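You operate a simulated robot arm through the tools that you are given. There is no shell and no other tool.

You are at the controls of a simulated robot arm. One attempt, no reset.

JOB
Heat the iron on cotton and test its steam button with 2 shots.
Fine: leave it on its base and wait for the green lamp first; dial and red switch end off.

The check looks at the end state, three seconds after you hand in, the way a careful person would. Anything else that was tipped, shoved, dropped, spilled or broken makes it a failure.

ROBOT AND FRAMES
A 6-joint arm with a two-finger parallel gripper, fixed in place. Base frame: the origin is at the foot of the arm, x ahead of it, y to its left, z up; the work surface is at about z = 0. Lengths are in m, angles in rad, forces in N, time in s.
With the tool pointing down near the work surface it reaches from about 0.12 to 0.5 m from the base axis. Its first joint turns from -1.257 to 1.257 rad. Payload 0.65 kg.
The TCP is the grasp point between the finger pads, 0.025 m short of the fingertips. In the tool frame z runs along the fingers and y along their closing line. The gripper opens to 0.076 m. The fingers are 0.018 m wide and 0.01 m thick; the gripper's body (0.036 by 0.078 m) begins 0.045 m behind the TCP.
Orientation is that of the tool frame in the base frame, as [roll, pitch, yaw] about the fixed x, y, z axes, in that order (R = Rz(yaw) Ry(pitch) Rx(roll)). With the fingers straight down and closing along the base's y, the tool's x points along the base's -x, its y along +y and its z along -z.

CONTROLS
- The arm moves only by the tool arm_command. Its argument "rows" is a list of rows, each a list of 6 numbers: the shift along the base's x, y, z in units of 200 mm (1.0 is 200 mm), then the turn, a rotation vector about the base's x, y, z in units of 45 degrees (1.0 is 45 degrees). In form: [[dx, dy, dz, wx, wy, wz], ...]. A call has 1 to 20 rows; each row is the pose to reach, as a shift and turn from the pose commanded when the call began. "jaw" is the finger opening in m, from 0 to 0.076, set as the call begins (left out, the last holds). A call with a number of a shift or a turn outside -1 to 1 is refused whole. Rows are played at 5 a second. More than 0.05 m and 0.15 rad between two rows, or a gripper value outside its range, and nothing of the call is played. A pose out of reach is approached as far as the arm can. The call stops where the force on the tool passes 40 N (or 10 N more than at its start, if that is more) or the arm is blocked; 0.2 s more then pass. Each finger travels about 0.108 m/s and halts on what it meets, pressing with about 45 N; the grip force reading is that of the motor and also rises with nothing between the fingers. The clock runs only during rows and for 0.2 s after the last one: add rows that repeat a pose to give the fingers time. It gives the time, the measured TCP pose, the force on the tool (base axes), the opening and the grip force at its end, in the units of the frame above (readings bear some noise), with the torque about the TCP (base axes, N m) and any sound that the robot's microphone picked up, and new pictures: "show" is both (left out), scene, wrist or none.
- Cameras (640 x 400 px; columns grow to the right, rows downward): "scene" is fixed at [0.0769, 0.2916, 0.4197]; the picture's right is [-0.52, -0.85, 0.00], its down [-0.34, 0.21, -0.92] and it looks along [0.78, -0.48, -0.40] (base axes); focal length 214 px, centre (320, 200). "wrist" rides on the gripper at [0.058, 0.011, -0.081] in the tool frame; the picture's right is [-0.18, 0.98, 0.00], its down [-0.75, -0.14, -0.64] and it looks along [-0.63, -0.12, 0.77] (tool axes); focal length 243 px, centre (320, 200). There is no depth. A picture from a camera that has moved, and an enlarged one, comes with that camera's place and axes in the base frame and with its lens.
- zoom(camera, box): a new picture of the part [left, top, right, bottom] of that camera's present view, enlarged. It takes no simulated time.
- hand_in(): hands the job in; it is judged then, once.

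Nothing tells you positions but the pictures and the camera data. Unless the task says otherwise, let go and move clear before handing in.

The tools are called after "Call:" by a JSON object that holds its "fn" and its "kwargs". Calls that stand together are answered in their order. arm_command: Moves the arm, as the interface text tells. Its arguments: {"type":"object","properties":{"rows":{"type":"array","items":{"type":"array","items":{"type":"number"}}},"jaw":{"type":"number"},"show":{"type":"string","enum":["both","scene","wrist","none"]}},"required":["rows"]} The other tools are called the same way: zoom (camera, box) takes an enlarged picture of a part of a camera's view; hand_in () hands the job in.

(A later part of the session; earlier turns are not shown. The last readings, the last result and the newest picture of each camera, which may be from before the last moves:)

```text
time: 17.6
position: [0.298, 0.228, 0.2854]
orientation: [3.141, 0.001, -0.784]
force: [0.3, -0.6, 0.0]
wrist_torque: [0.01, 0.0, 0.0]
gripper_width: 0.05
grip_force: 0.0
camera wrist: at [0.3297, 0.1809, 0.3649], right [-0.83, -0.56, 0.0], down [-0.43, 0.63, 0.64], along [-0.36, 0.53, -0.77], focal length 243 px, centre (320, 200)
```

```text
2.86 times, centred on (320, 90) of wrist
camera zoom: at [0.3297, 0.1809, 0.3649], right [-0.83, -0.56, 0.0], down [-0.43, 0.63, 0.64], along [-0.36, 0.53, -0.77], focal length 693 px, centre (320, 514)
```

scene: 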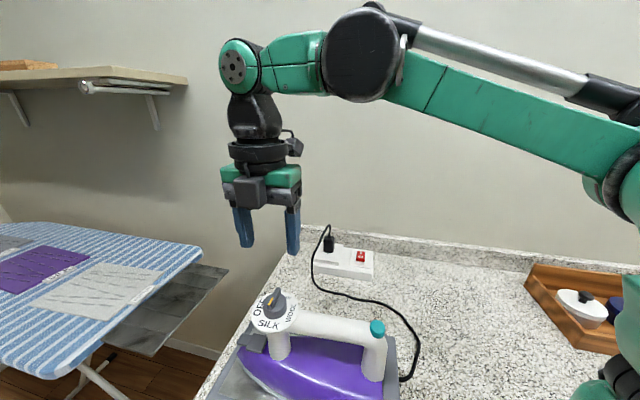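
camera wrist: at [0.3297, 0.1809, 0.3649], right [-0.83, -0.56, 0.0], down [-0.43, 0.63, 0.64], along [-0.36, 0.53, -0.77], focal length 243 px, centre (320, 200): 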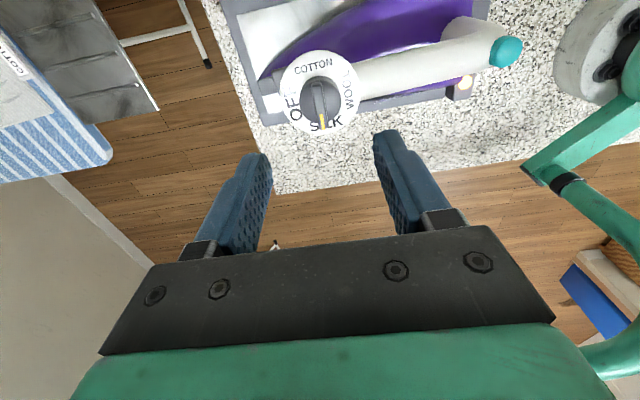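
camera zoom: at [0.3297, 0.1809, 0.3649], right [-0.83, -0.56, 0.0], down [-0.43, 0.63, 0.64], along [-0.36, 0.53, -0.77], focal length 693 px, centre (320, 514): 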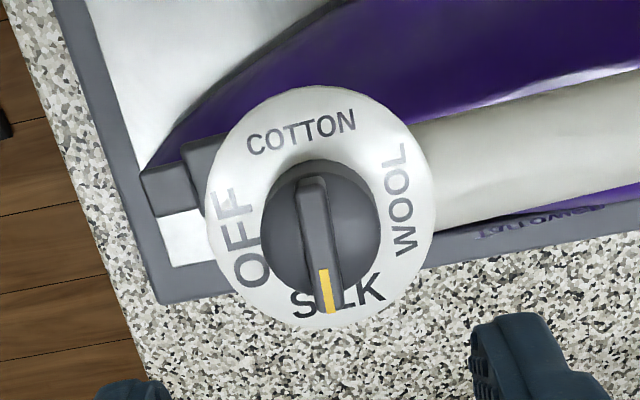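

The dial centre is now at about (0.2955, 0.2304), some 2.5 mm from the tool axis. I'll turn the open gripper back 180° above the dial and take out that offset.

Call:
{"fn": "arm_command", "kwargs": {"rows": [[0, 0, 0, 0, 0, -0.18], [0, 0, 0, 0, 0, -0.36], [0, 0, 0, 0, 0, -0.54], [0, 0, 0, 0, 0, -0.72], [0, 0, 0, 0, 0, -0.88], [0, 0, 0, 0, 0, -1.0]], "show": "none"}}

Call:
{"fn": "arm_command", "kwargs": {"rows": [[0, 0, 0, 0, 0, -0.18], [0, 0, 0, 0, 0, -0.36], [0, 0, 0, 0, 0, -0.54], [0, 0, 0, 0, 0, -0.72], [0, 0, 0, 0, 0, -0.88], [0, 0, 0, 0, 0, -1.0]], "show": "none"}}

Call:
{"fn": "arm_command", "kwargs": {"rows": [[0, 0, 0, 0, 0, -0.18], [0, 0, 0, 0, 0, -0.36], [0, 0, 0, 0, 0, -0.54], [0, 0, 0, 0, 0, -0.72], [0, 0, 0, 0, 0, -0.88], [0, 0, 0, 0, 0, -1.0]], "show": "none"}}

Call:
{"fn": "arm_command", "kwargs": {"rows": [[0, 0, 0, 0, 0, -0.18], [0, 0, 0, 0, 0, -0.36], [0, 0, 0, 0, 0, -0.54], [-0.006, 0.002, 0, 0, 0, -0.72], [-0.012, 0.0045, 0, 0, 0, -0.88], [-0.012, 0.0045, 0, 0, 0, -1.0], [-0.012, 0.0045, 0, 0, 0, -1.0]]}}

Call:
{"fn": "zoom", "kwargs": {"camera": "wrist", "box": [240, 20, 400, 160]}}

```text
time: 19.0
position: [0.2985, 0.2293, 0.2842]
orientation: [-3.141, -0.001, -1.575]
force: [0.0, -0.5, -0.4]
wrist_torque: [0.01, -0.01, 0.0]
gripper_width: 0.0499
grip_force: 0.1
```

```text
time: 20.4
position: [0.2978, 0.2298, 0.2845]
orientation: [3.14, 0.0, -2.358]
force: [0.2, -0.1, -0.6]
wrist_torque: [0.0, 0.0, 0.01]
gripper_width: 0.0499
grip_force: 0.0
```

```text
time: 21.8
position: [0.2985, 0.2293, 0.2847]
orientation: [-3.141, 0.0, 3.137]
force: [-0.4, 0.9, 0.3]
wrist_torque: [0.0, 0.01, 0.03]
gripper_width: 0.0501
grip_force: 0.0
```

```text
time: 23.4
position: [0.2955, 0.2315, 0.2843]
orientation: [3.141, 0.001, 2.355]
force: [0.0, -0.2, 0.3]
wrist_torque: [-0.01, 0.0, 0.0]
gripper_width: 0.05
grip_force: 0.1
camera wrist: at [0.2609, 0.2801, 0.3648], right [0.83, 0.56, 0.0], down [0.43, -0.63, 0.64], along [0.36, -0.53, -0.77], focal length 243 px, centre (320, 200)
```

scene: 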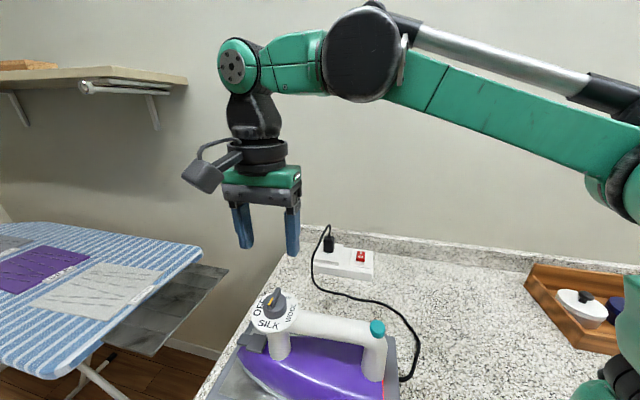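
wrist: 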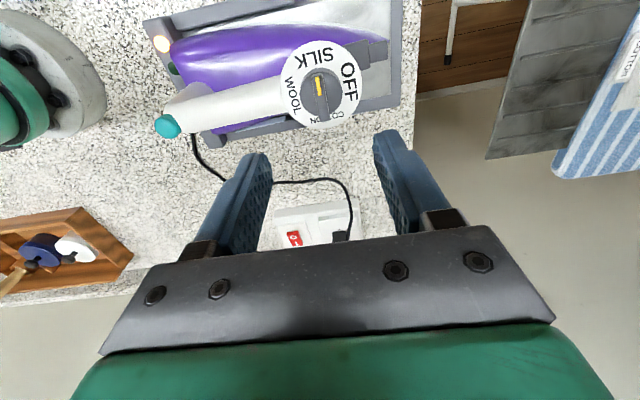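

```text
2.86 times, centred on (320, 90) of wrist
camera zoom: at [0.2609, 0.2801, 0.3648], right [0.83, 0.56, 0.0], down [0.43, -0.63, 0.64], along [0.36, -0.53, -0.77], focal length 693 px, centre (320, 514)
```

zoom: 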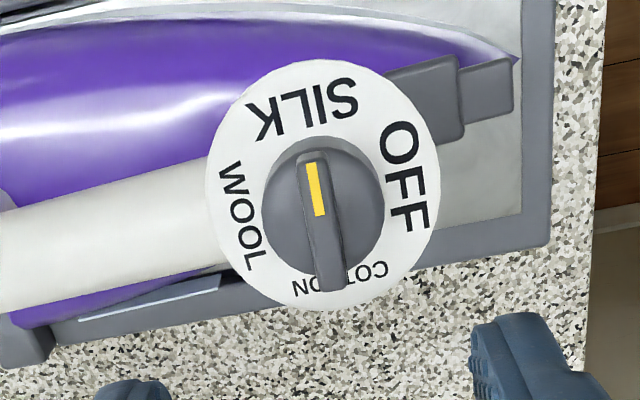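

The rear of the base shows two lamps: one glowing orange and one dark green. I'll zoom on those for reference, then come down on the bar again with a small shift along it.

Call:
{"fn": "zoom", "kwargs": {"camera": "wrist", "box": [130, 20, 210, 150]}}

Call:
{"fn": "arm_command", "kwargs": {"rows": [[-0.009, 0.0095, -0.1, 0, 0, 0], [-0.009, 0.0095, -0.2, 0, 0, 0], [-0.009, 0.0095, -0.3, 0, 0, 0], [-0.009, 0.0095, -0.37, 0, 0, 0], [-0.009, 0.0095, -0.402, 0, 0, 0], [-0.009, 0.0095, -0.402, 0, 0, 0]], "jaw": 0.045, "show": "wrist"}}

Call:
{"fn": "zoom", "kwargs": {"camera": "wrist", "box": [250, 70, 390, 210]}}

```text
3.08 times, centred on (170, 85) of wrist
camera zoom: at [0.2609, 0.2801, 0.3648], right [0.83, 0.56, 0.0], down [0.43, -0.63, 0.64], along [0.36, -0.53, -0.77], focal length 746 px, centre (782, 554)
```

zoom: 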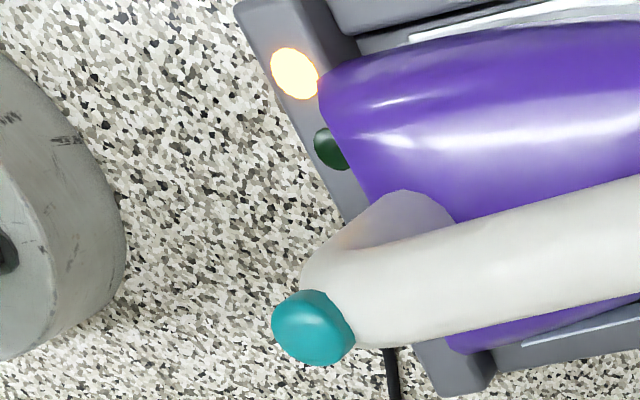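

```text
time: 24.8
position: [0.2937, 0.2328, 0.2043]
orientation: [3.14, 0.0, 2.357]
force: [-0.3, -0.7, 0.0]
wrist_torque: [-0.03, 0.0, 0.02]
gripper_width: 0.0449
grip_force: 0.0
camera wrist: at [0.2592, 0.282, 0.2844], right [0.83, 0.56, 0.0], down [0.43, -0.63, 0.64], along [0.36, -0.53, -0.77], focal length 243 px, centre (320, 200)
```

wrist: 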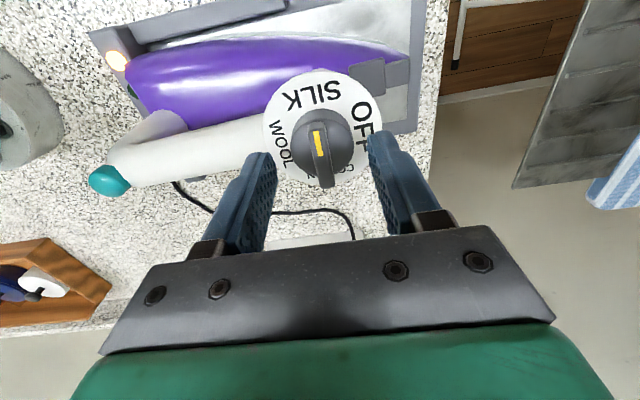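

```text
2.86 times, centred on (320, 140) of wrist
camera zoom: at [0.2592, 0.282, 0.2844], right [0.83, 0.56, 0.0], down [0.43, -0.63, 0.64], along [0.36, -0.53, -0.77], focal length 693 px, centre (320, 371)
```

zoom: 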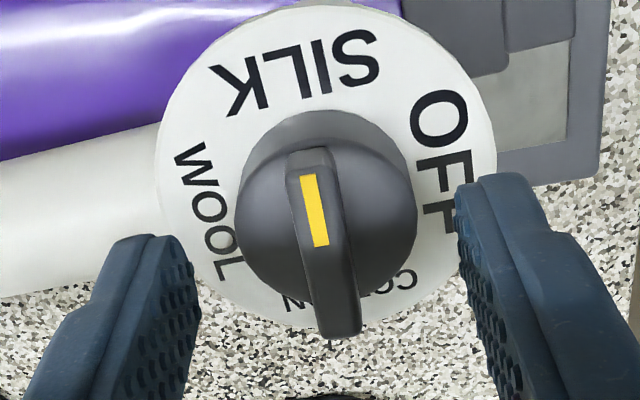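

The orange heating lamp is lit and the green ready lamp beside it is dark, which is right for now. The bar is centred between the fingers, so I'll drop 1.5 mm and grip.

Call:
{"fn": "arm_command", "kwargs": {"rows": [[0, 0, -0.0075, 0, 0, 0], [0, 0, -0.0075, 0, 0, 0], [0, 0, -0.0075, 0, 0, 0], [0, 0, -0.0075, 0, 0, 0]], "jaw": 0.004}}

Call:
{"fn": "zoom", "kwargs": {"camera": "wrist", "box": [250, 70, 390, 210]}}

Call:
{"fn": "zoom", "kwargs": {"camera": "scene", "box": [200, 255, 420, 400]}}

```text
time: 25.8
position: [0.2936, 0.2323, 0.203]
orientation: [3.141, 0.0, 2.357]
force: [5.7, 5.7, 18.4]
wrist_torque: [0.11, -0.14, 0.01]
gripper_width: 0.0074
grip_force: 29.3
camera wrist: at [0.2591, 0.2819, 0.2832], right [0.83, 0.56, 0.0], down [0.43, -0.63, 0.64], along [0.36, -0.53, -0.77], focal length 243 px, centre (320, 200)
```

scene: 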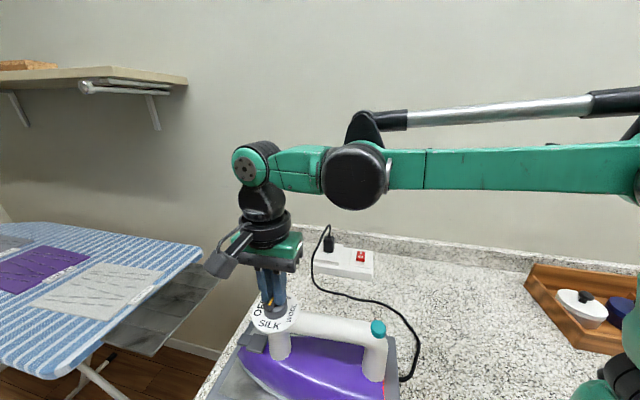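
wrist: 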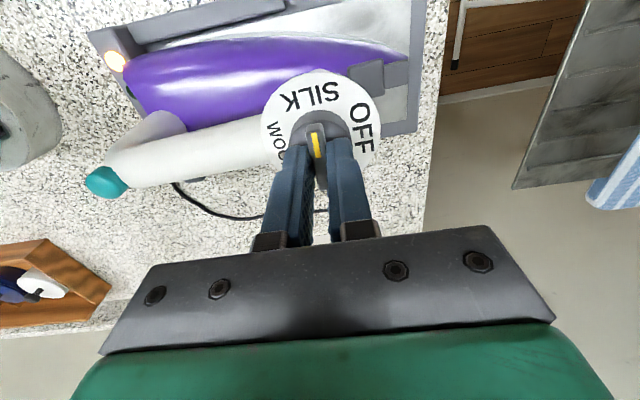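

```text
2.86 times, centred on (320, 140) of wrist
camera zoom: at [0.2591, 0.2819, 0.2832], right [0.83, 0.56, 0.0], down [0.43, -0.63, 0.64], along [0.36, -0.53, -0.77], focal length 693 px, centre (320, 371)
```

zoom: 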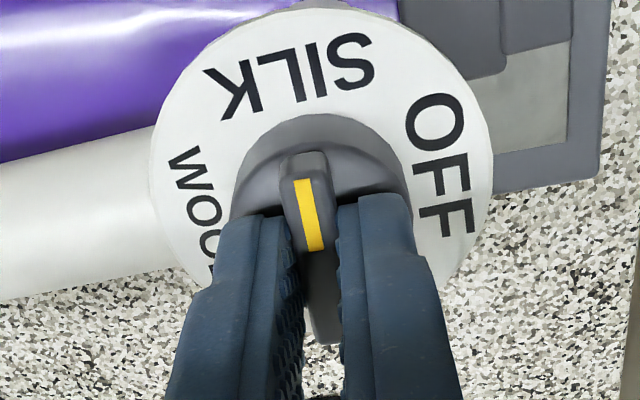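

```text
2.76 times, centred on (310, 328) of scene
camera zoom: at [0.0769, 0.2915, 0.4197], right [-0.52, -0.85, 0.0], down [-0.34, 0.21, -0.92], along [0.78, -0.48, -0.4], focal length 592 px, centre (348, -152)
```

zoom: 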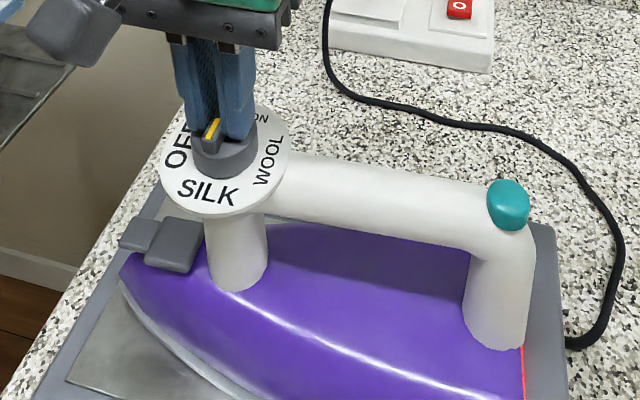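

The tips touched the knob body, giving 18 N upward and a small side force. I'll open slightly, go back up 1.5 mm, shift about 0.7 mm along the closing line and regrip.

Call:
{"fn": "arm_command", "kwargs": {"rows": [[0, 0, 0, 0, 0, 0], [0.0025, 0.0025, 0.0085, 0, 0, 0], [0.0025, 0.0025, 0.0085, 0, 0, 0]], "jaw": 0.02, "show": "none"}}

Call:
{"fn": "arm_command", "kwargs": {"rows": [[0, 0, 0, 0, 0, 0], [0, 0, 0, 0, 0, 0], [0, 0, 0, 0, 0, 0]], "jaw": 0.004, "show": "wrist"}}

```text
time: 26.6
position: [0.2946, 0.2321, 0.2047]
orientation: [-3.141, 0.0, 2.355]
force: [-0.2, 0.1, 0.6]
wrist_torque: [-0.01, -0.01, 0.02]
gripper_width: 0.0203
grip_force: 0.0
```

```text
time: 27.4
position: [0.2963, 0.2325, 0.2047]
orientation: [-3.14, 0.001, 2.357]
force: [-2.3, -2.2, 0.7]
wrist_torque: [-0.05, 0.07, 0.01]
gripper_width: 0.0074
grip_force: 29.3
camera wrist: at [0.2596, 0.2824, 0.2846], right [0.83, 0.56, 0.0], down [0.43, -0.63, 0.64], along [0.36, -0.53, -0.77], focal length 243 px, centre (320, 200)
```

wrist: 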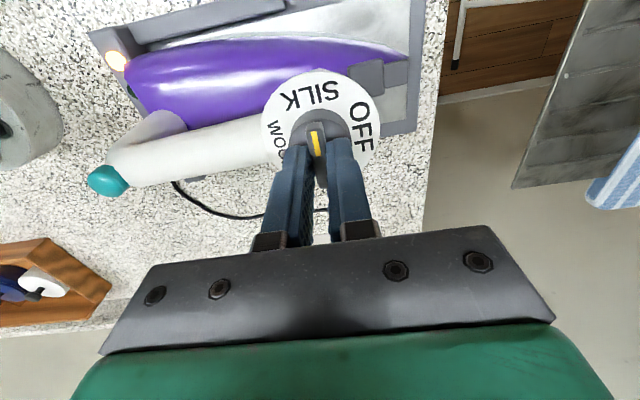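

That's a clean grip with small forces. I'll turn 45° counter-clockwise four times: SILK to WOOL, then COTTON.

Call:
{"fn": "arm_command", "kwargs": {"rows": [[0, 0, 0, 0, 0, 0.125], [0, 0, 0, 0, 0, 0.25], [0, 0, 0, 0, 0, 0.375], [0, 0, 0, 0, 0, 0.5], [0, 0, 0, 0, 0, 0.625], [0, 0, 0, 0, 0, 0.75], [0, 0, 0, 0, 0, 0.875], [0, 0, 0, 0, 0, 1.0]], "show": "scene"}}

Call:
{"fn": "arm_command", "kwargs": {"rows": [[0, 0, 0, 0, 0, 0.125], [0, 0, 0, 0, 0, 0.25], [0, 0, 0, 0, 0, 0.375], [0, 0, 0, 0, 0, 0.5], [0, 0, 0, 0, 0, 0.625], [0, 0, 0, 0, 0, 0.75], [0, 0, 0, 0, 0, 0.875], [0, 0, 0, 0, 0, 1.0]]}}

Call:
{"fn": "zoom", "kwargs": {"camera": "scene", "box": [200, 255, 420, 400]}}

```text
time: 29.2
position: [0.2942, 0.2323, 0.2045]
orientation: [-3.141, 0.0, 3.141]
force: [-2.7, -5.4, 11.5]
wrist_torque: [-0.1, -0.1, -0.04]
gripper_width: 0.0074
grip_force: 30.1
```

scene: 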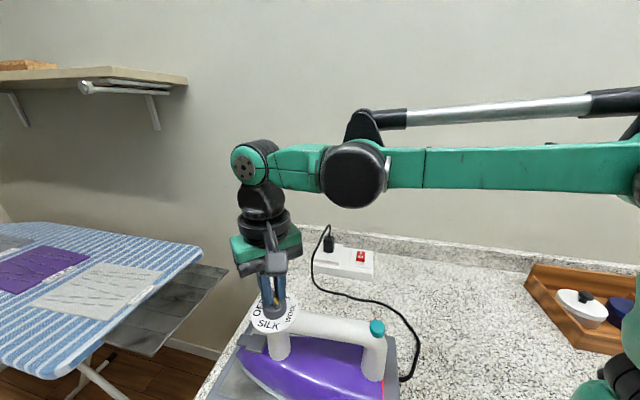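

```text
time: 31.0
position: [0.2951, 0.234, 0.2035]
orientation: [3.141, 0.001, -2.354]
force: [1.3, -2.6, 10.2]
wrist_torque: [-0.27, 0.16, 0.0]
gripper_width: 0.0075
grip_force: 29.2
camera wrist: at [0.2444, 0.2002, 0.2844], right [-0.57, 0.82, 0.0], down [0.63, 0.43, 0.64], along [0.53, 0.36, -0.77], focal length 243 px, centre (320, 200)
```

scene: 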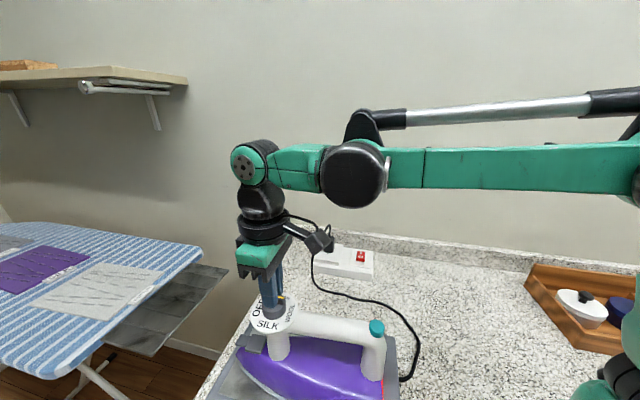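
wrist: 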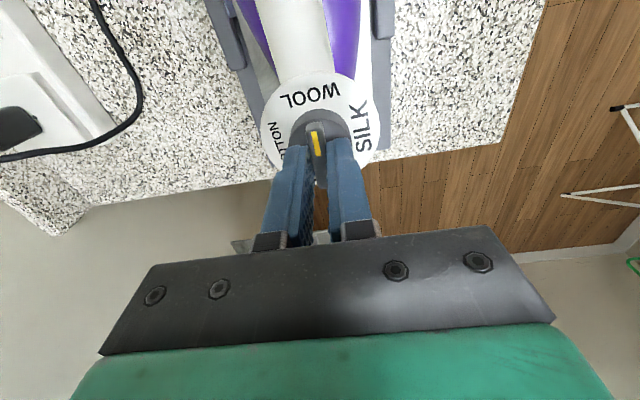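

```text
2.76 times, centred on (310, 328) of scene
camera zoom: at [0.0769, 0.2916, 0.4197], right [-0.52, -0.85, 0.0], down [-0.34, 0.21, -0.92], along [0.78, -0.48, -0.4], focal length 592 px, centre (348, -152)
```

zoom: 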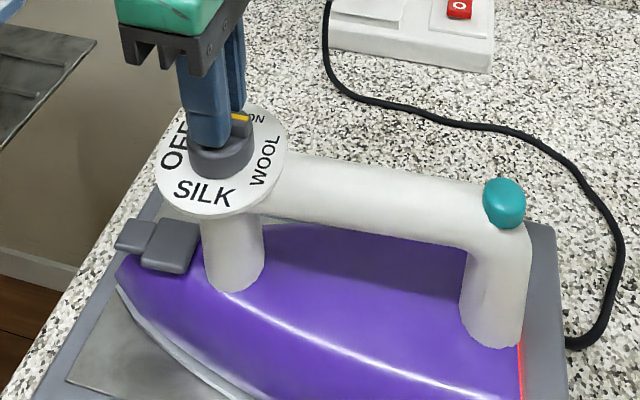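

The dial is at WOOL. Two more 45° turns bring it to COTTON.

Call:
{"fn": "arm_command", "kwargs": {"rows": [[0, 0, 0.002, 0, 0, 0.125], [0, 0, 0.002, 0, 0, 0.25], [0, 0, 0.002, 0, 0, 0.375], [0, 0, 0.002, 0, 0, 0.5], [0, 0, 0.002, 0, 0, 0.625], [0, 0, 0.002, 0, 0, 0.75], [0, 0, 0.002, 0, 0, 0.875], [0, 0, 0.002, 0, 0, 1.0]], "show": "scene"}}

Call:
{"fn": "arm_command", "kwargs": {"rows": [[0, 0, 0, 0, 0, 0.125], [0, 0, 0, 0, 0, 0.25], [0, 0, 0, 0, 0, 0.375], [0, 0, 0, 0, 0, 0.5], [0, 0, 0, 0, 0, 0.625], [0, 0, 0, 0, 0, 0.75], [0, 0, 0, 0, 0, 0.875], [0, 0, 0, 0, 0, 1.0]]}}

Call:
{"fn": "zoom", "kwargs": {"camera": "scene", "box": [200, 255, 420, 400]}}

```text
time: 32.8
position: [0.2933, 0.2326, 0.2035]
orientation: [-3.141, -0.001, -1.571]
force: [0.9, 0.9, -0.6]
wrist_torque: [0.26, -0.02, 0.02]
gripper_width: 0.0072
grip_force: 29.4
```

scene: 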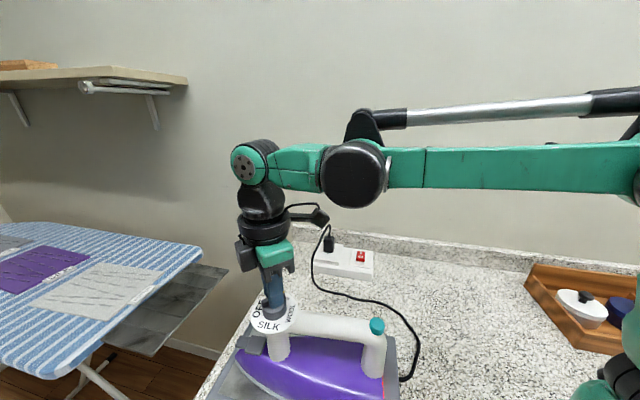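

```text
time: 34.6
position: [0.2947, 0.2321, 0.2044]
orientation: [3.141, -0.001, -0.782]
force: [-0.7, -0.2, -0.5]
wrist_torque: [-0.07, -0.15, 0.0]
gripper_width: 0.0072
grip_force: 29.5
camera wrist: at [0.3263, 0.1845, 0.2849], right [-0.82, -0.57, 0.0], down [-0.43, 0.63, 0.64], along [-0.36, 0.53, -0.77], focal length 243 px, centre (320, 200)
```

scene: 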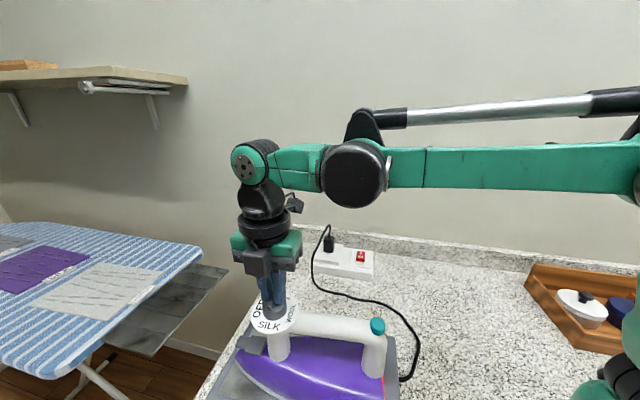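
wrist: 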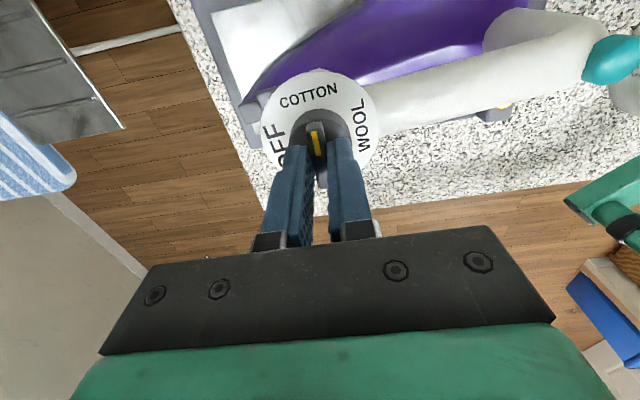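

```text
2.76 times, centred on (310, 328) of scene
camera zoom: at [0.0769, 0.2916, 0.4196], right [-0.52, -0.85, 0.0], down [-0.34, 0.21, -0.92], along [0.78, -0.48, -0.4], focal length 592 px, centre (348, -152)
```

zoom: 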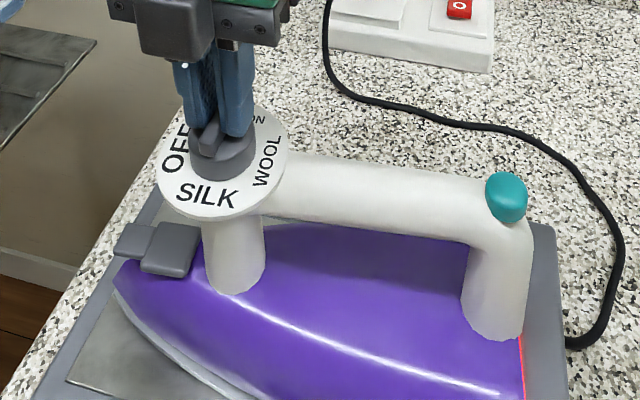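

The pointer is on COTTON. I'll let go and lift clear, then check the dial and the lamps.

Call:
{"fn": "arm_command", "kwargs": {"rows": [[0, 0, 0, 0, 0, 0], [0, 0, 0, 0, 0, 0], [0, 0, 0.1, 0, 0, 0], [0, 0, 0.25, 0, 0, 0], [0, 0, 0.4, 0, 0, 0], [0, 0, 0.4, 0, 0, 0]], "jaw": 0.05}}

Call:
{"fn": "zoom", "kwargs": {"camera": "scene", "box": [200, 255, 420, 400]}}

Call:
{"fn": "zoom", "kwargs": {"camera": "wrist", "box": [200, 0, 520, 160]}}

```text
time: 36.0
position: [0.2943, 0.2348, 0.2842]
orientation: [3.141, -0.001, -0.785]
force: [0.2, -0.2, 0.0]
wrist_torque: [0.02, -0.02, 0.03]
gripper_width: 0.0502
grip_force: 0.0
camera wrist: at [0.3258, 0.1857, 0.3653], right [-0.83, -0.56, 0.0], down [-0.43, 0.63, 0.64], along [-0.36, 0.53, -0.77], focal length 243 px, centre (320, 200)
```

scene: 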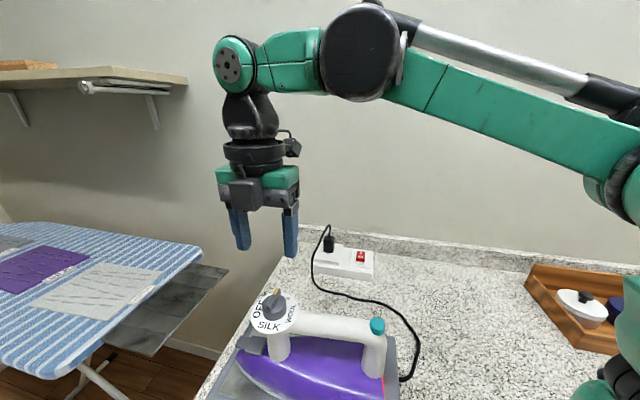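
wrist: 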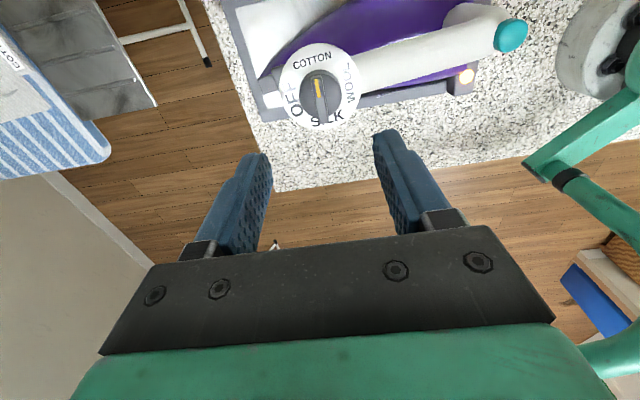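

```text
2.76 times, centred on (310, 328) of scene
camera zoom: at [0.0769, 0.2916, 0.4197], right [-0.52, -0.85, 0.0], down [-0.34, 0.21, -0.92], along [0.78, -0.48, -0.4], focal length 592 px, centre (348, -152)
```

zoom: 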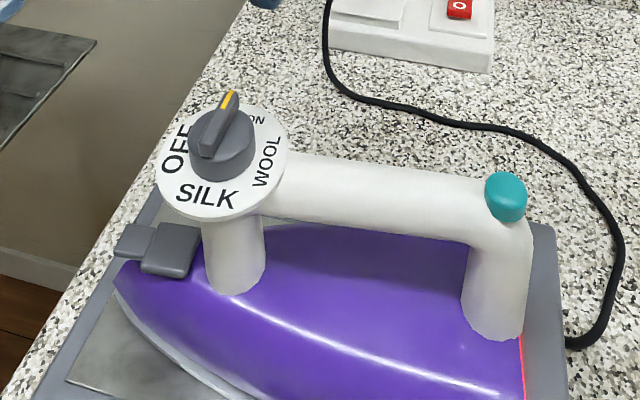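

```text
2.00 times, centred on (360, 80) of wrist
camera zoom: at [0.3258, 0.1857, 0.3653], right [-0.83, -0.56, 0.0], down [-0.43, 0.63, 0.64], along [-0.36, 0.53, -0.77], focal length 485 px, centre (240, 440)
```

zoom: 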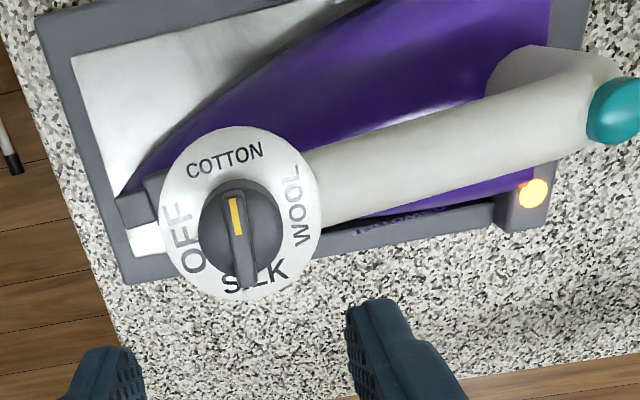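

The pointer is clearly on COTTON and the orange lamp is lit, so it's heating; the green lamp is hidden from this angle. I'll move over to the steam button, turning back so the wrist camera can see both lamps, with the fingers closed.

Call:
{"fn": "arm_command", "kwargs": {"rows": [[-0.02, -0.02, 0, 0, 0, -0.18], [-0.04, -0.04, 0, 0, 0, -0.36], [-0.06, -0.06, 0, 0, 0, -0.54], [-0.08, -0.09, 0, 0, 0, -0.72], [-0.1, -0.11, 0, 0, 0, -0.88], [-0.117, -0.13, 0, 0, 0, -1.0]], "jaw": 0, "show": "none"}}

Call:
{"fn": "arm_command", "kwargs": {"rows": [[-0.02, -0.02, 0, 0, 0, -0.18], [-0.04, -0.04, 0, 0, 0, -0.36], [-0.06, -0.06, 0, 0, 0, -0.54], [-0.08, -0.09, 0, 0, 0, -0.72], [-0.1, -0.11, 0, 0, 0, -0.88], [-0.117, -0.13, 0, 0, 0, -1.0]], "show": "none"}}

Call:
{"fn": "arm_command", "kwargs": {"rows": [[-0.02, -0.02, 0, 0, 0, -0.18], [-0.04, -0.04, 0, 0, 0, -0.36], [-0.06, -0.06, 0, 0, 0, -0.54], [-0.08, -0.09, 0, 0, 0, -0.72], [-0.1, -0.11, 0, 0, 0, -0.88], [-0.117, -0.13, 0, 0, 0, -1.0]], "show": "none"}}

Call:
{"fn": "arm_command", "kwargs": {"rows": [[-0.02, -0.02, 0, 0, 0, -0.18], [-0.04, -0.04, 0, 0, 0, -0.36], [-0.06, -0.06, 0, 0, 0, -0.54], [-0.08, -0.09, 0, 0, 0, -0.72], [-0.1, -0.11, 0, 0, 0, -0.88], [-0.117, -0.13, 0, 0, 0, -1.0], [-0.117, -0.13, 0, 0, 0, -1.0]]}}

```text
time: 37.4
position: [0.2705, 0.2071, 0.2843]
orientation: [-3.141, 0.0, -1.575]
force: [-0.5, 0.0, 0.1]
wrist_torque: [0.02, -0.03, 0.0]
gripper_width: 0.0
grip_force: 23.9
```

```text
time: 38.8
position: [0.248, 0.1811, 0.2846]
orientation: [-3.141, 0.001, -2.36]
force: [0.8, -0.7, 0.3]
wrist_torque: [0.0, 0.01, 0.01]
gripper_width: 0.0
grip_force: 23.1
```

```text
time: 40.2
position: [0.2232, 0.1553, 0.2846]
orientation: [3.142, 0.0, 3.138]
force: [-0.7, 0.0, 0.3]
wrist_torque: [0.02, 0.02, 0.06]
gripper_width: 0.0
grip_force: 23.5
```

```text
time: 41.8
position: [0.2015, 0.1299, 0.2841]
orientation: [-3.141, 0.0, 2.355]
force: [0.8, 0.9, -0.3]
wrist_torque: [-0.01, 0.01, 0.03]
gripper_width: 0.0
grip_force: 23.6
camera wrist: at [0.1661, 0.1787, 0.3647], right [0.83, 0.56, 0.0], down [0.43, -0.63, 0.64], along [0.36, -0.53, -0.77], focal length 243 px, centre (320, 200)
```

scene: 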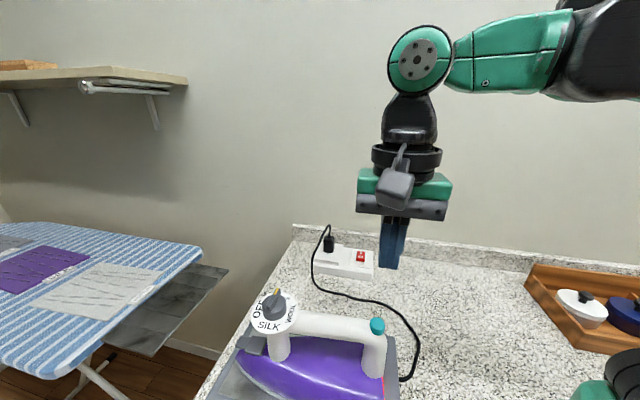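
wrist: 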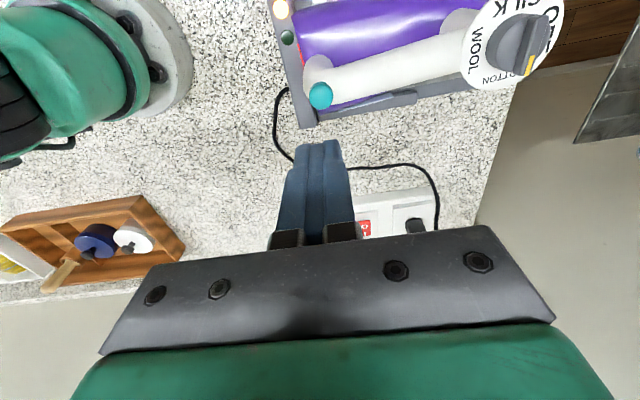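

Both lamps are in the wrist view from here: orange lit, green still dark. I'll zoom in on the lamps and the button to fix the button's position while waiting.

Call:
{"fn": "zoom", "kwargs": {"camera": "wrist", "box": [250, 0, 410, 130]}}

Call:
{"fn": "zoom", "kwargs": {"camera": "scene", "box": [350, 310, 410, 350]}}

```text
3.08 times, centred on (330, 65) of wrist
camera zoom: at [0.1661, 0.1787, 0.3647], right [0.83, 0.56, 0.0], down [0.43, -0.63, 0.64], along [0.36, -0.53, -0.77], focal length 746 px, centre (289, 615)
```

zoom: 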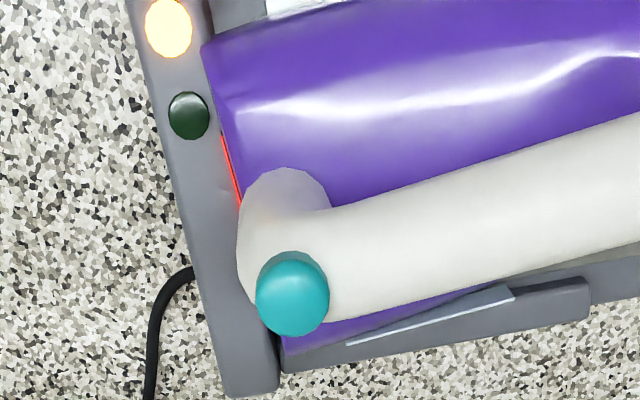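

```text
10.00 times, centred on (380, 330) of scene
camera zoom: at [0.0769, 0.2916, 0.4197], right [-0.52, -0.85, 0.0], down [-0.34, 0.21, -0.92], along [0.78, -0.48, -0.4], focal length 2145 px, centre (-280, -1100)
```

zoom: 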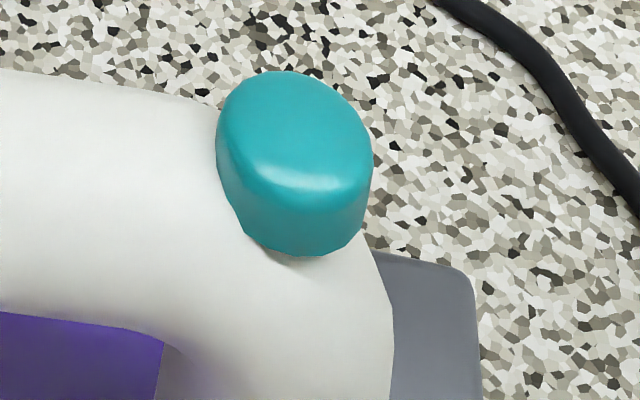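

The button top is at about (0.200, 0.130, 0.163), nearly under the tool. I'll come down to hover about 15 mm above it and wait there, watching the green lamp.

Call:
{"fn": "arm_command", "kwargs": {"rows": [[0, 0, -0.1, 0, 0, 0], [-0.002, 0.003, -0.2, 0, 0, 0], [-0.004, 0.005, -0.3, 0, 0, 0], [-0.004, 0.005, -0.38, 0, 0, 0], [-0.004, 0.005, -0.38, 0, 0, 0], [-0.004, 0.005, -0.38, 0, 0, 0], [-0.004, 0.005, -0.38, 0, 0, 0], [-0.004, 0.005, -0.38, 0, 0, 0], [-0.004, 0.005, -0.38, 0, 0, 0], [-0.004, 0.005, -0.38, 0, 0, 0], [-0.004, 0.005, -0.38, 0, 0, 0], [-0.004, 0.005, -0.38, 0, 0, 0], [-0.004, 0.005, -0.38, 0, 0, 0], [-0.004, 0.005, -0.38, 0, 0, 0], [-0.004, 0.005, -0.38, 0, 0, 0], [-0.004, 0.005, -0.38, 0, 0, 0]]}}

Call:
{"fn": "zoom", "kwargs": {"camera": "scene", "box": [340, 270, 420, 360]}}

Call:
{"fn": "zoom", "kwargs": {"camera": "wrist", "box": [230, 0, 410, 170]}}

```text
time: 45.2
position: [0.1991, 0.1309, 0.2085]
orientation: [3.141, 0.0, 2.354]
force: [-0.3, -0.4, 0.2]
wrist_torque: [0.01, -0.02, 0.0]
gripper_width: 0.0
grip_force: 23.7
camera wrist: at [0.1647, 0.1798, 0.2886], right [0.83, 0.56, 0.0], down [0.43, -0.63, 0.64], along [0.36, -0.53, -0.77], focal length 243 px, centre (320, 200)
```

scene: 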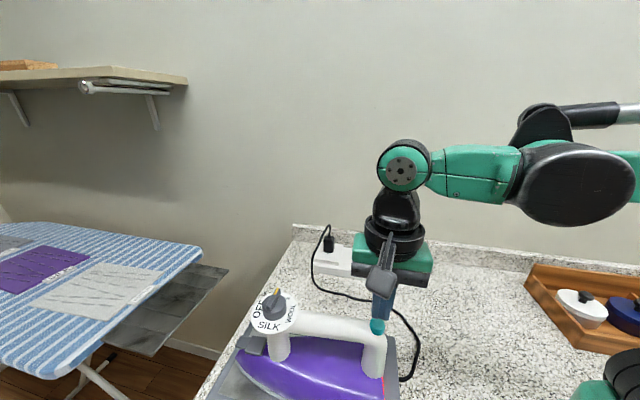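
wrist: 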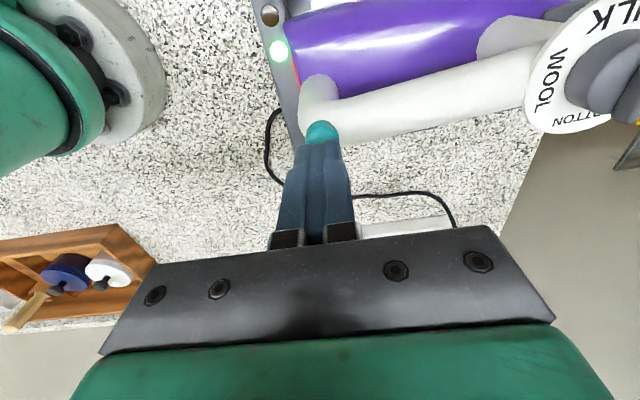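

```text
4.44 times, centred on (380, 315) of scene
camera zoom: at [0.0769, 0.2916, 0.4197], right [-0.52, -0.85, 0.0], down [-0.34, 0.21, -0.92], along [0.78, -0.48, -0.4], focal length 953 px, centre (53, -311)
```

zoom: 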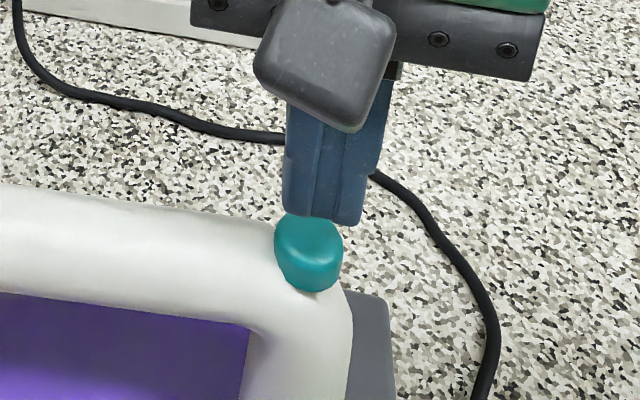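

```text
2.35 times, centred on (320, 85) of wrist
camera zoom: at [0.1647, 0.1798, 0.2886], right [0.83, 0.56, 0.0], down [0.43, -0.63, 0.64], along [0.36, -0.53, -0.77], focal length 571 px, centre (320, 471)
```

zoom: 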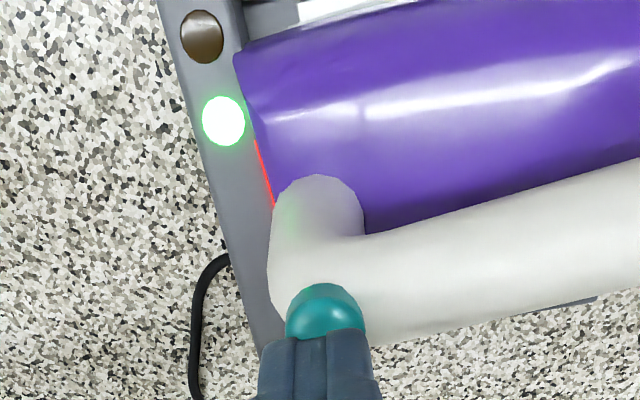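

The green lamp is now lit and the orange one has gone out, so the iron is up to temperature. The fingertips are over the teal button, and I'll press it slowly for shot one.

Call:
{"fn": "arm_command", "kwargs": {"rows": [[0, 0, -0.04, 0, 0, 0], [0, 0, -0.065, 0, 0, 0], [0, 0, -0.075, 0, 0, 0], [0, 0, -0.08, 0, 0, 0], [0, 0, -0.085, 0, 0, 0], [0, 0, -0.09, 0, 0, 0]]}}

Call:
{"fn": "zoom", "kwargs": {"camera": "scene", "box": [340, 270, 420, 360]}}

```text
time: 46.6
position: [0.1994, 0.129, 0.1905]
orientation: [3.141, 0.0, 2.356]
force: [0.6, -0.1, -0.5]
wrist_torque: [0.03, 0.03, -0.02]
gripper_width: 0.0
grip_force: 23.8
camera wrist: at [0.1649, 0.1795, 0.2704], right [0.83, 0.56, 0.0], down [0.43, -0.63, 0.64], along [0.36, -0.53, -0.77], focal length 243 px, centre (320, 200)
```

scene: 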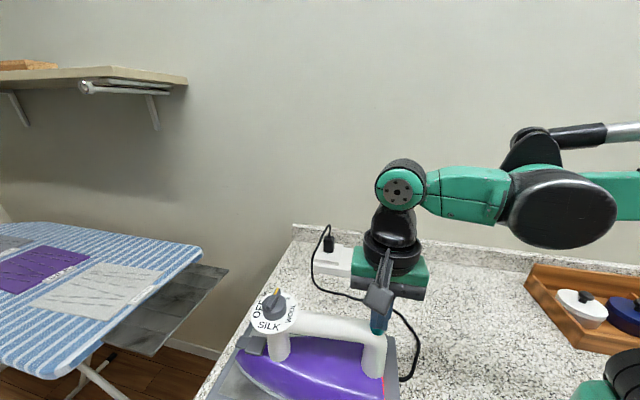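
wrist: 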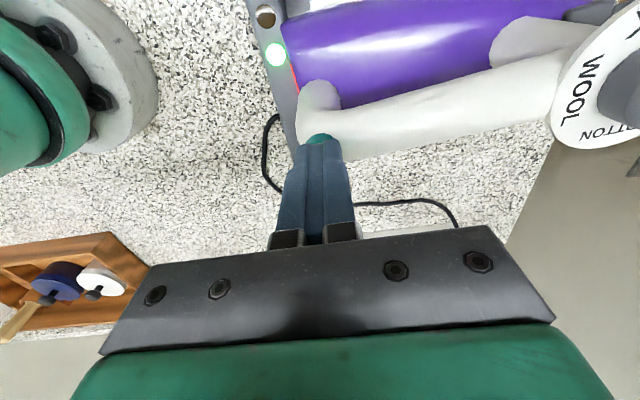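

```text
4.44 times, centred on (380, 315) of scene
camera zoom: at [0.0769, 0.2916, 0.4197], right [-0.52, -0.85, 0.0], down [-0.34, 0.21, -0.92], along [0.78, -0.48, -0.4], focal length 953 px, centre (53, -311)
```

zoom: 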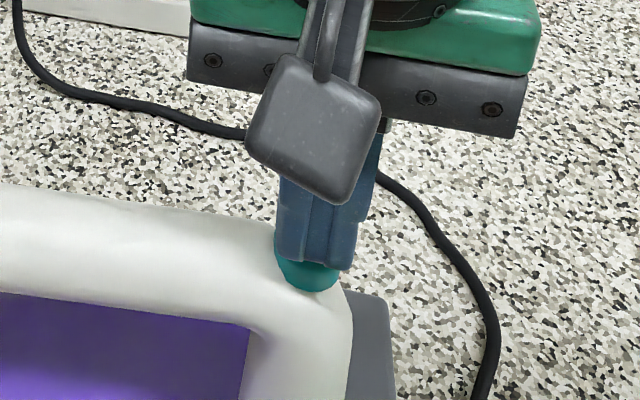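

The tips are just above the button with no contact yet. I'll carry on down in 1 mm steps.

Call:
{"fn": "arm_command", "kwargs": {"rows": [[0, 0, -0.005, 0, 0, 0], [0, 0, -0.01, 0, 0, 0], [0, 0, -0.015, 0, 0, 0], [0, 0, -0.02, 0, 0, 0]]}}

Call:
{"fn": "zoom", "kwargs": {"camera": "scene", "box": [340, 270, 420, 360]}}

```text
time: 47.6
position: [0.1995, 0.1306, 0.1864]
orientation: [-3.141, 0.001, 2.358]
force: [0.4, -0.4, 1.2]
wrist_torque: [-0.03, -0.02, 0.01]
gripper_width: 0.0
grip_force: 24.0
camera wrist: at [0.165, 0.1796, 0.2669], right [0.83, 0.56, 0.0], down [0.43, -0.63, 0.64], along [0.36, -0.53, -0.77], focal length 243 px, centre (320, 200)
```

scene: 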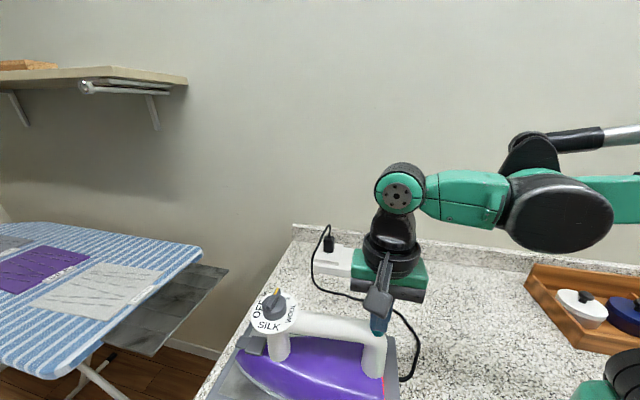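
wrist: 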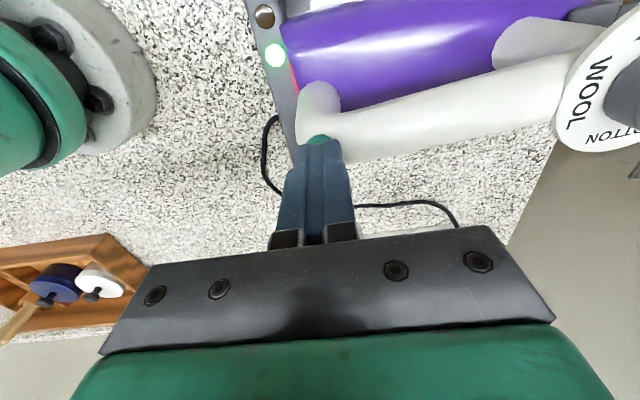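

```text
4.44 times, centred on (380, 315) of scene
camera zoom: at [0.0769, 0.2916, 0.4197], right [-0.52, -0.85, 0.0], down [-0.34, 0.21, -0.92], along [0.78, -0.48, -0.4], focal length 953 px, centre (53, -311)
```

zoom: 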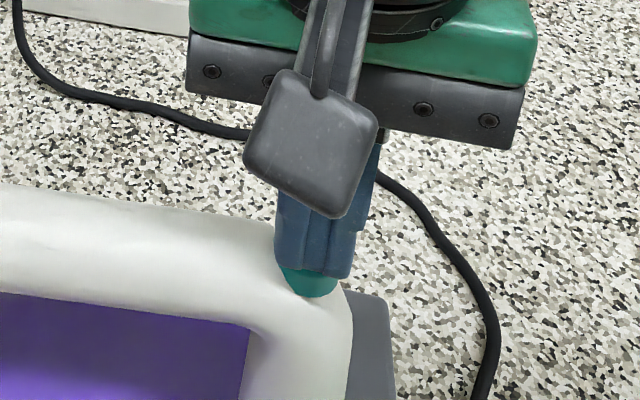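

The button seems to be starting to move, with about 1 N on the tool and no hiss yet. I'll press a few millimetres further.

Call:
{"fn": "arm_command", "kwargs": {"rows": [[0, 0, -0.005, 0, 0, 0], [0, 0, -0.01, 0, 0, 0], [0, 0, -0.015, 0, 0, 0]]}}

Call:
{"fn": "zoom", "kwargs": {"camera": "scene", "box": [340, 270, 420, 360]}}

```text
time: 48.4
position: [0.1995, 0.1313, 0.1831]
orientation: [3.142, -0.001, 2.356]
force: [0.3, -1.0, 3.2]
wrist_torque: [-0.01, -0.03, -0.01]
gripper_width: 0.0001
grip_force: 23.7
heard: click
camera wrist: at [0.1647, 0.1799, 0.264], right [0.83, 0.56, 0.0], down [0.43, -0.63, 0.64], along [0.36, -0.53, -0.77], focal length 243 px, centre (320, 200)
```

scene: 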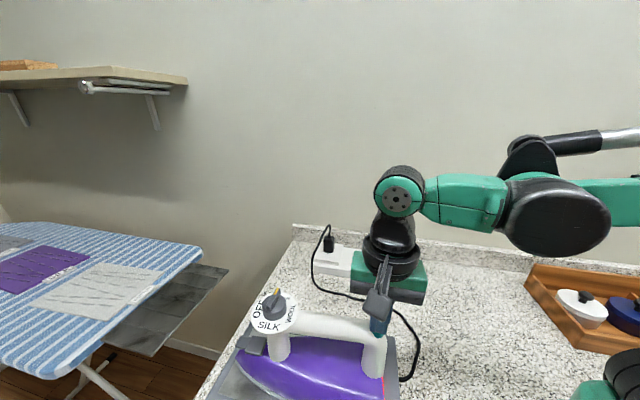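
wrist: 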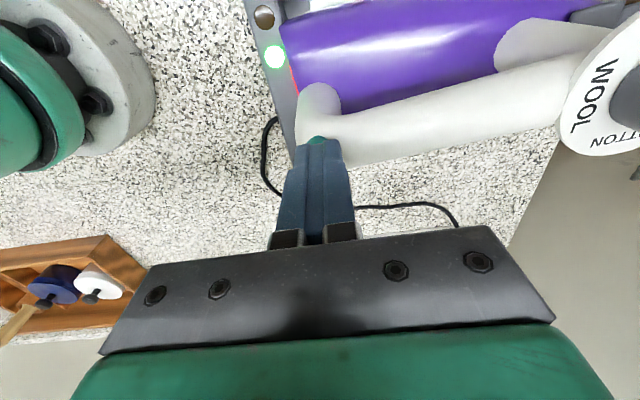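

```text
4.44 times, centred on (380, 315) of scene
camera zoom: at [0.0769, 0.2916, 0.4197], right [-0.52, -0.85, 0.0], down [-0.34, 0.21, -0.92], along [0.78, -0.48, -0.4], focal length 953 px, centre (53, -311)
```

zoom: 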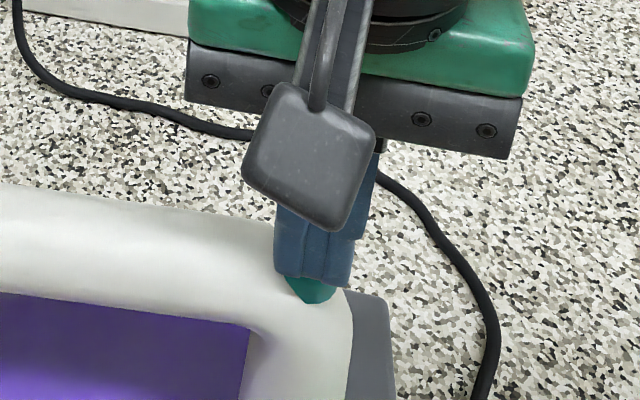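

A click at about 3 N: that's shot one. I'll lift fully clear so the button resets, and check the lamps.

Call:
{"fn": "arm_command", "kwargs": {"rows": [[0, 0, 0.02, 0, 0, 0], [0, 0, 0.05, 0, 0, 0], [0, 0, 0.08, 0, 0, 0], [0, 0, 0.08, 0, 0, 0], [0, 0, 0.08, 0, 0, 0]]}}

Call:
{"fn": "zoom", "kwargs": {"camera": "scene", "box": [340, 270, 420, 360]}}

Call:
{"fn": "zoom", "kwargs": {"camera": "wrist", "box": [230, 0, 410, 170]}}

```text
time: 49.6
position: [0.2006, 0.1295, 0.1996]
orientation: [-3.141, 0.0, 2.357]
force: [-0.7, 0.2, 0.9]
wrist_torque: [-0.03, -0.01, -0.02]
gripper_width: 0.0
grip_force: 23.5
camera wrist: at [0.1648, 0.1797, 0.2798], right [0.83, 0.56, 0.0], down [0.43, -0.63, 0.64], along [0.36, -0.53, -0.77], focal length 243 px, centre (320, 200)
```

scene: 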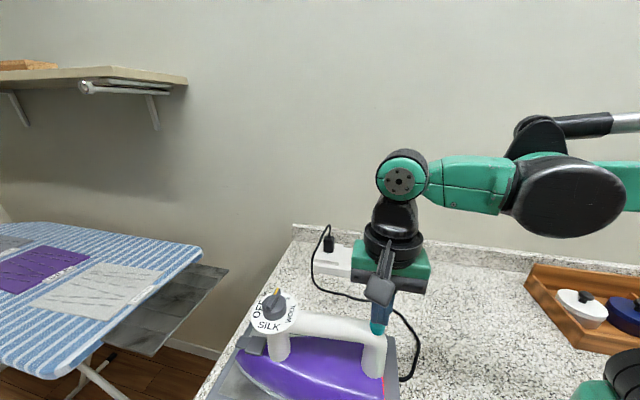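
wrist: 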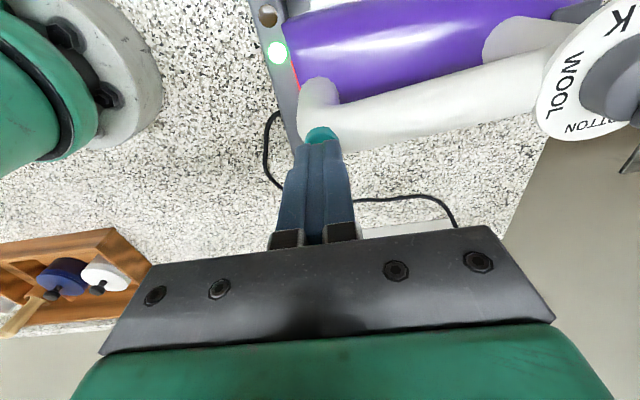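

```text
4.44 times, centred on (380, 315) of scene
camera zoom: at [0.0769, 0.2916, 0.4197], right [-0.52, -0.85, 0.0], down [-0.34, 0.21, -0.92], along [0.78, -0.48, -0.4], focal length 953 px, centre (53, -311)
```

zoom: 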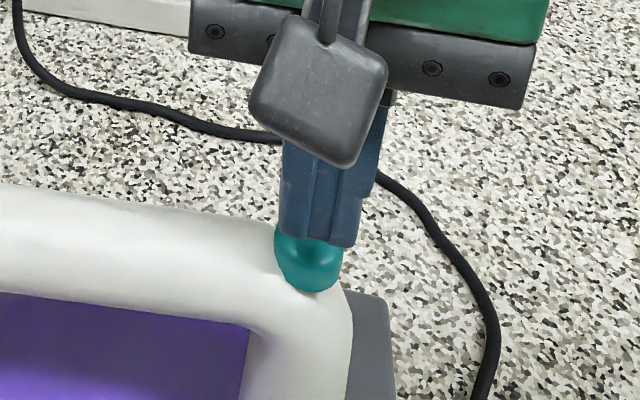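

```text
2.35 times, centred on (320, 85) of wrist
camera zoom: at [0.1648, 0.1797, 0.2798], right [0.83, 0.56, 0.0], down [0.43, -0.63, 0.64], along [0.36, -0.53, -0.77], focal length 571 px, centre (320, 471)
```

zoom: 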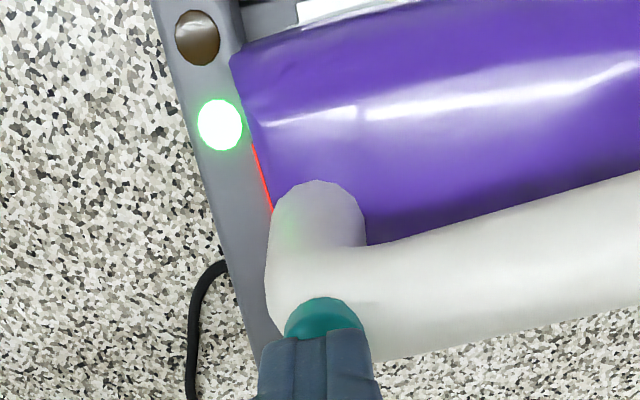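

The button has sprung back and the green lamp is still lit. I'll press again to the same depth for shot two.

Call:
{"fn": "arm_command", "kwargs": {"rows": [[0, 0, -0.03, 0, 0, 0], [0, 0, -0.05, 0, 0, 0], [0, 0, -0.06, 0, 0, 0], [0, 0, -0.07, 0, 0, 0], [0, 0, -0.075, 0, 0, 0], [0, 0, -0.08, 0, 0, 0]]}}

```text
time: 51.0
position: [0.2007, 0.129, 0.1833]
orientation: [-3.141, 0.0, 2.357]
force: [1.1, 0.6, 2.0]
wrist_torque: [0.01, -0.04, 0.01]
gripper_width: 0.0001
grip_force: 23.4
heard: click
camera wrist: at [0.1652, 0.1795, 0.2641], right [0.83, 0.56, 0.0], down [0.43, -0.63, 0.64], along [0.36, -0.53, -0.77], focal length 243 px, centre (320, 200)
```

scene: 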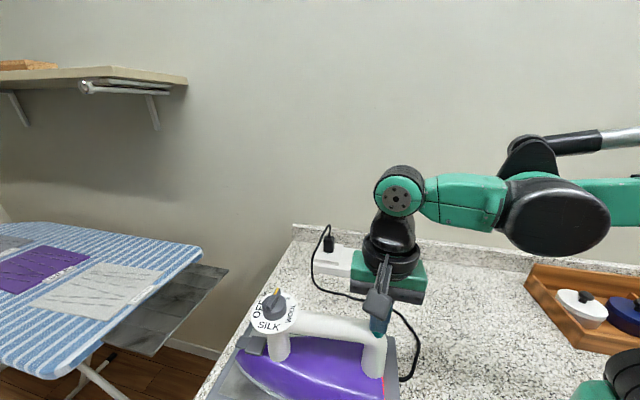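
wrist: 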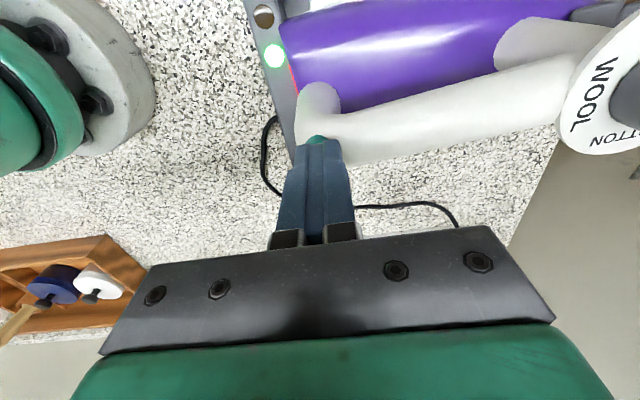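

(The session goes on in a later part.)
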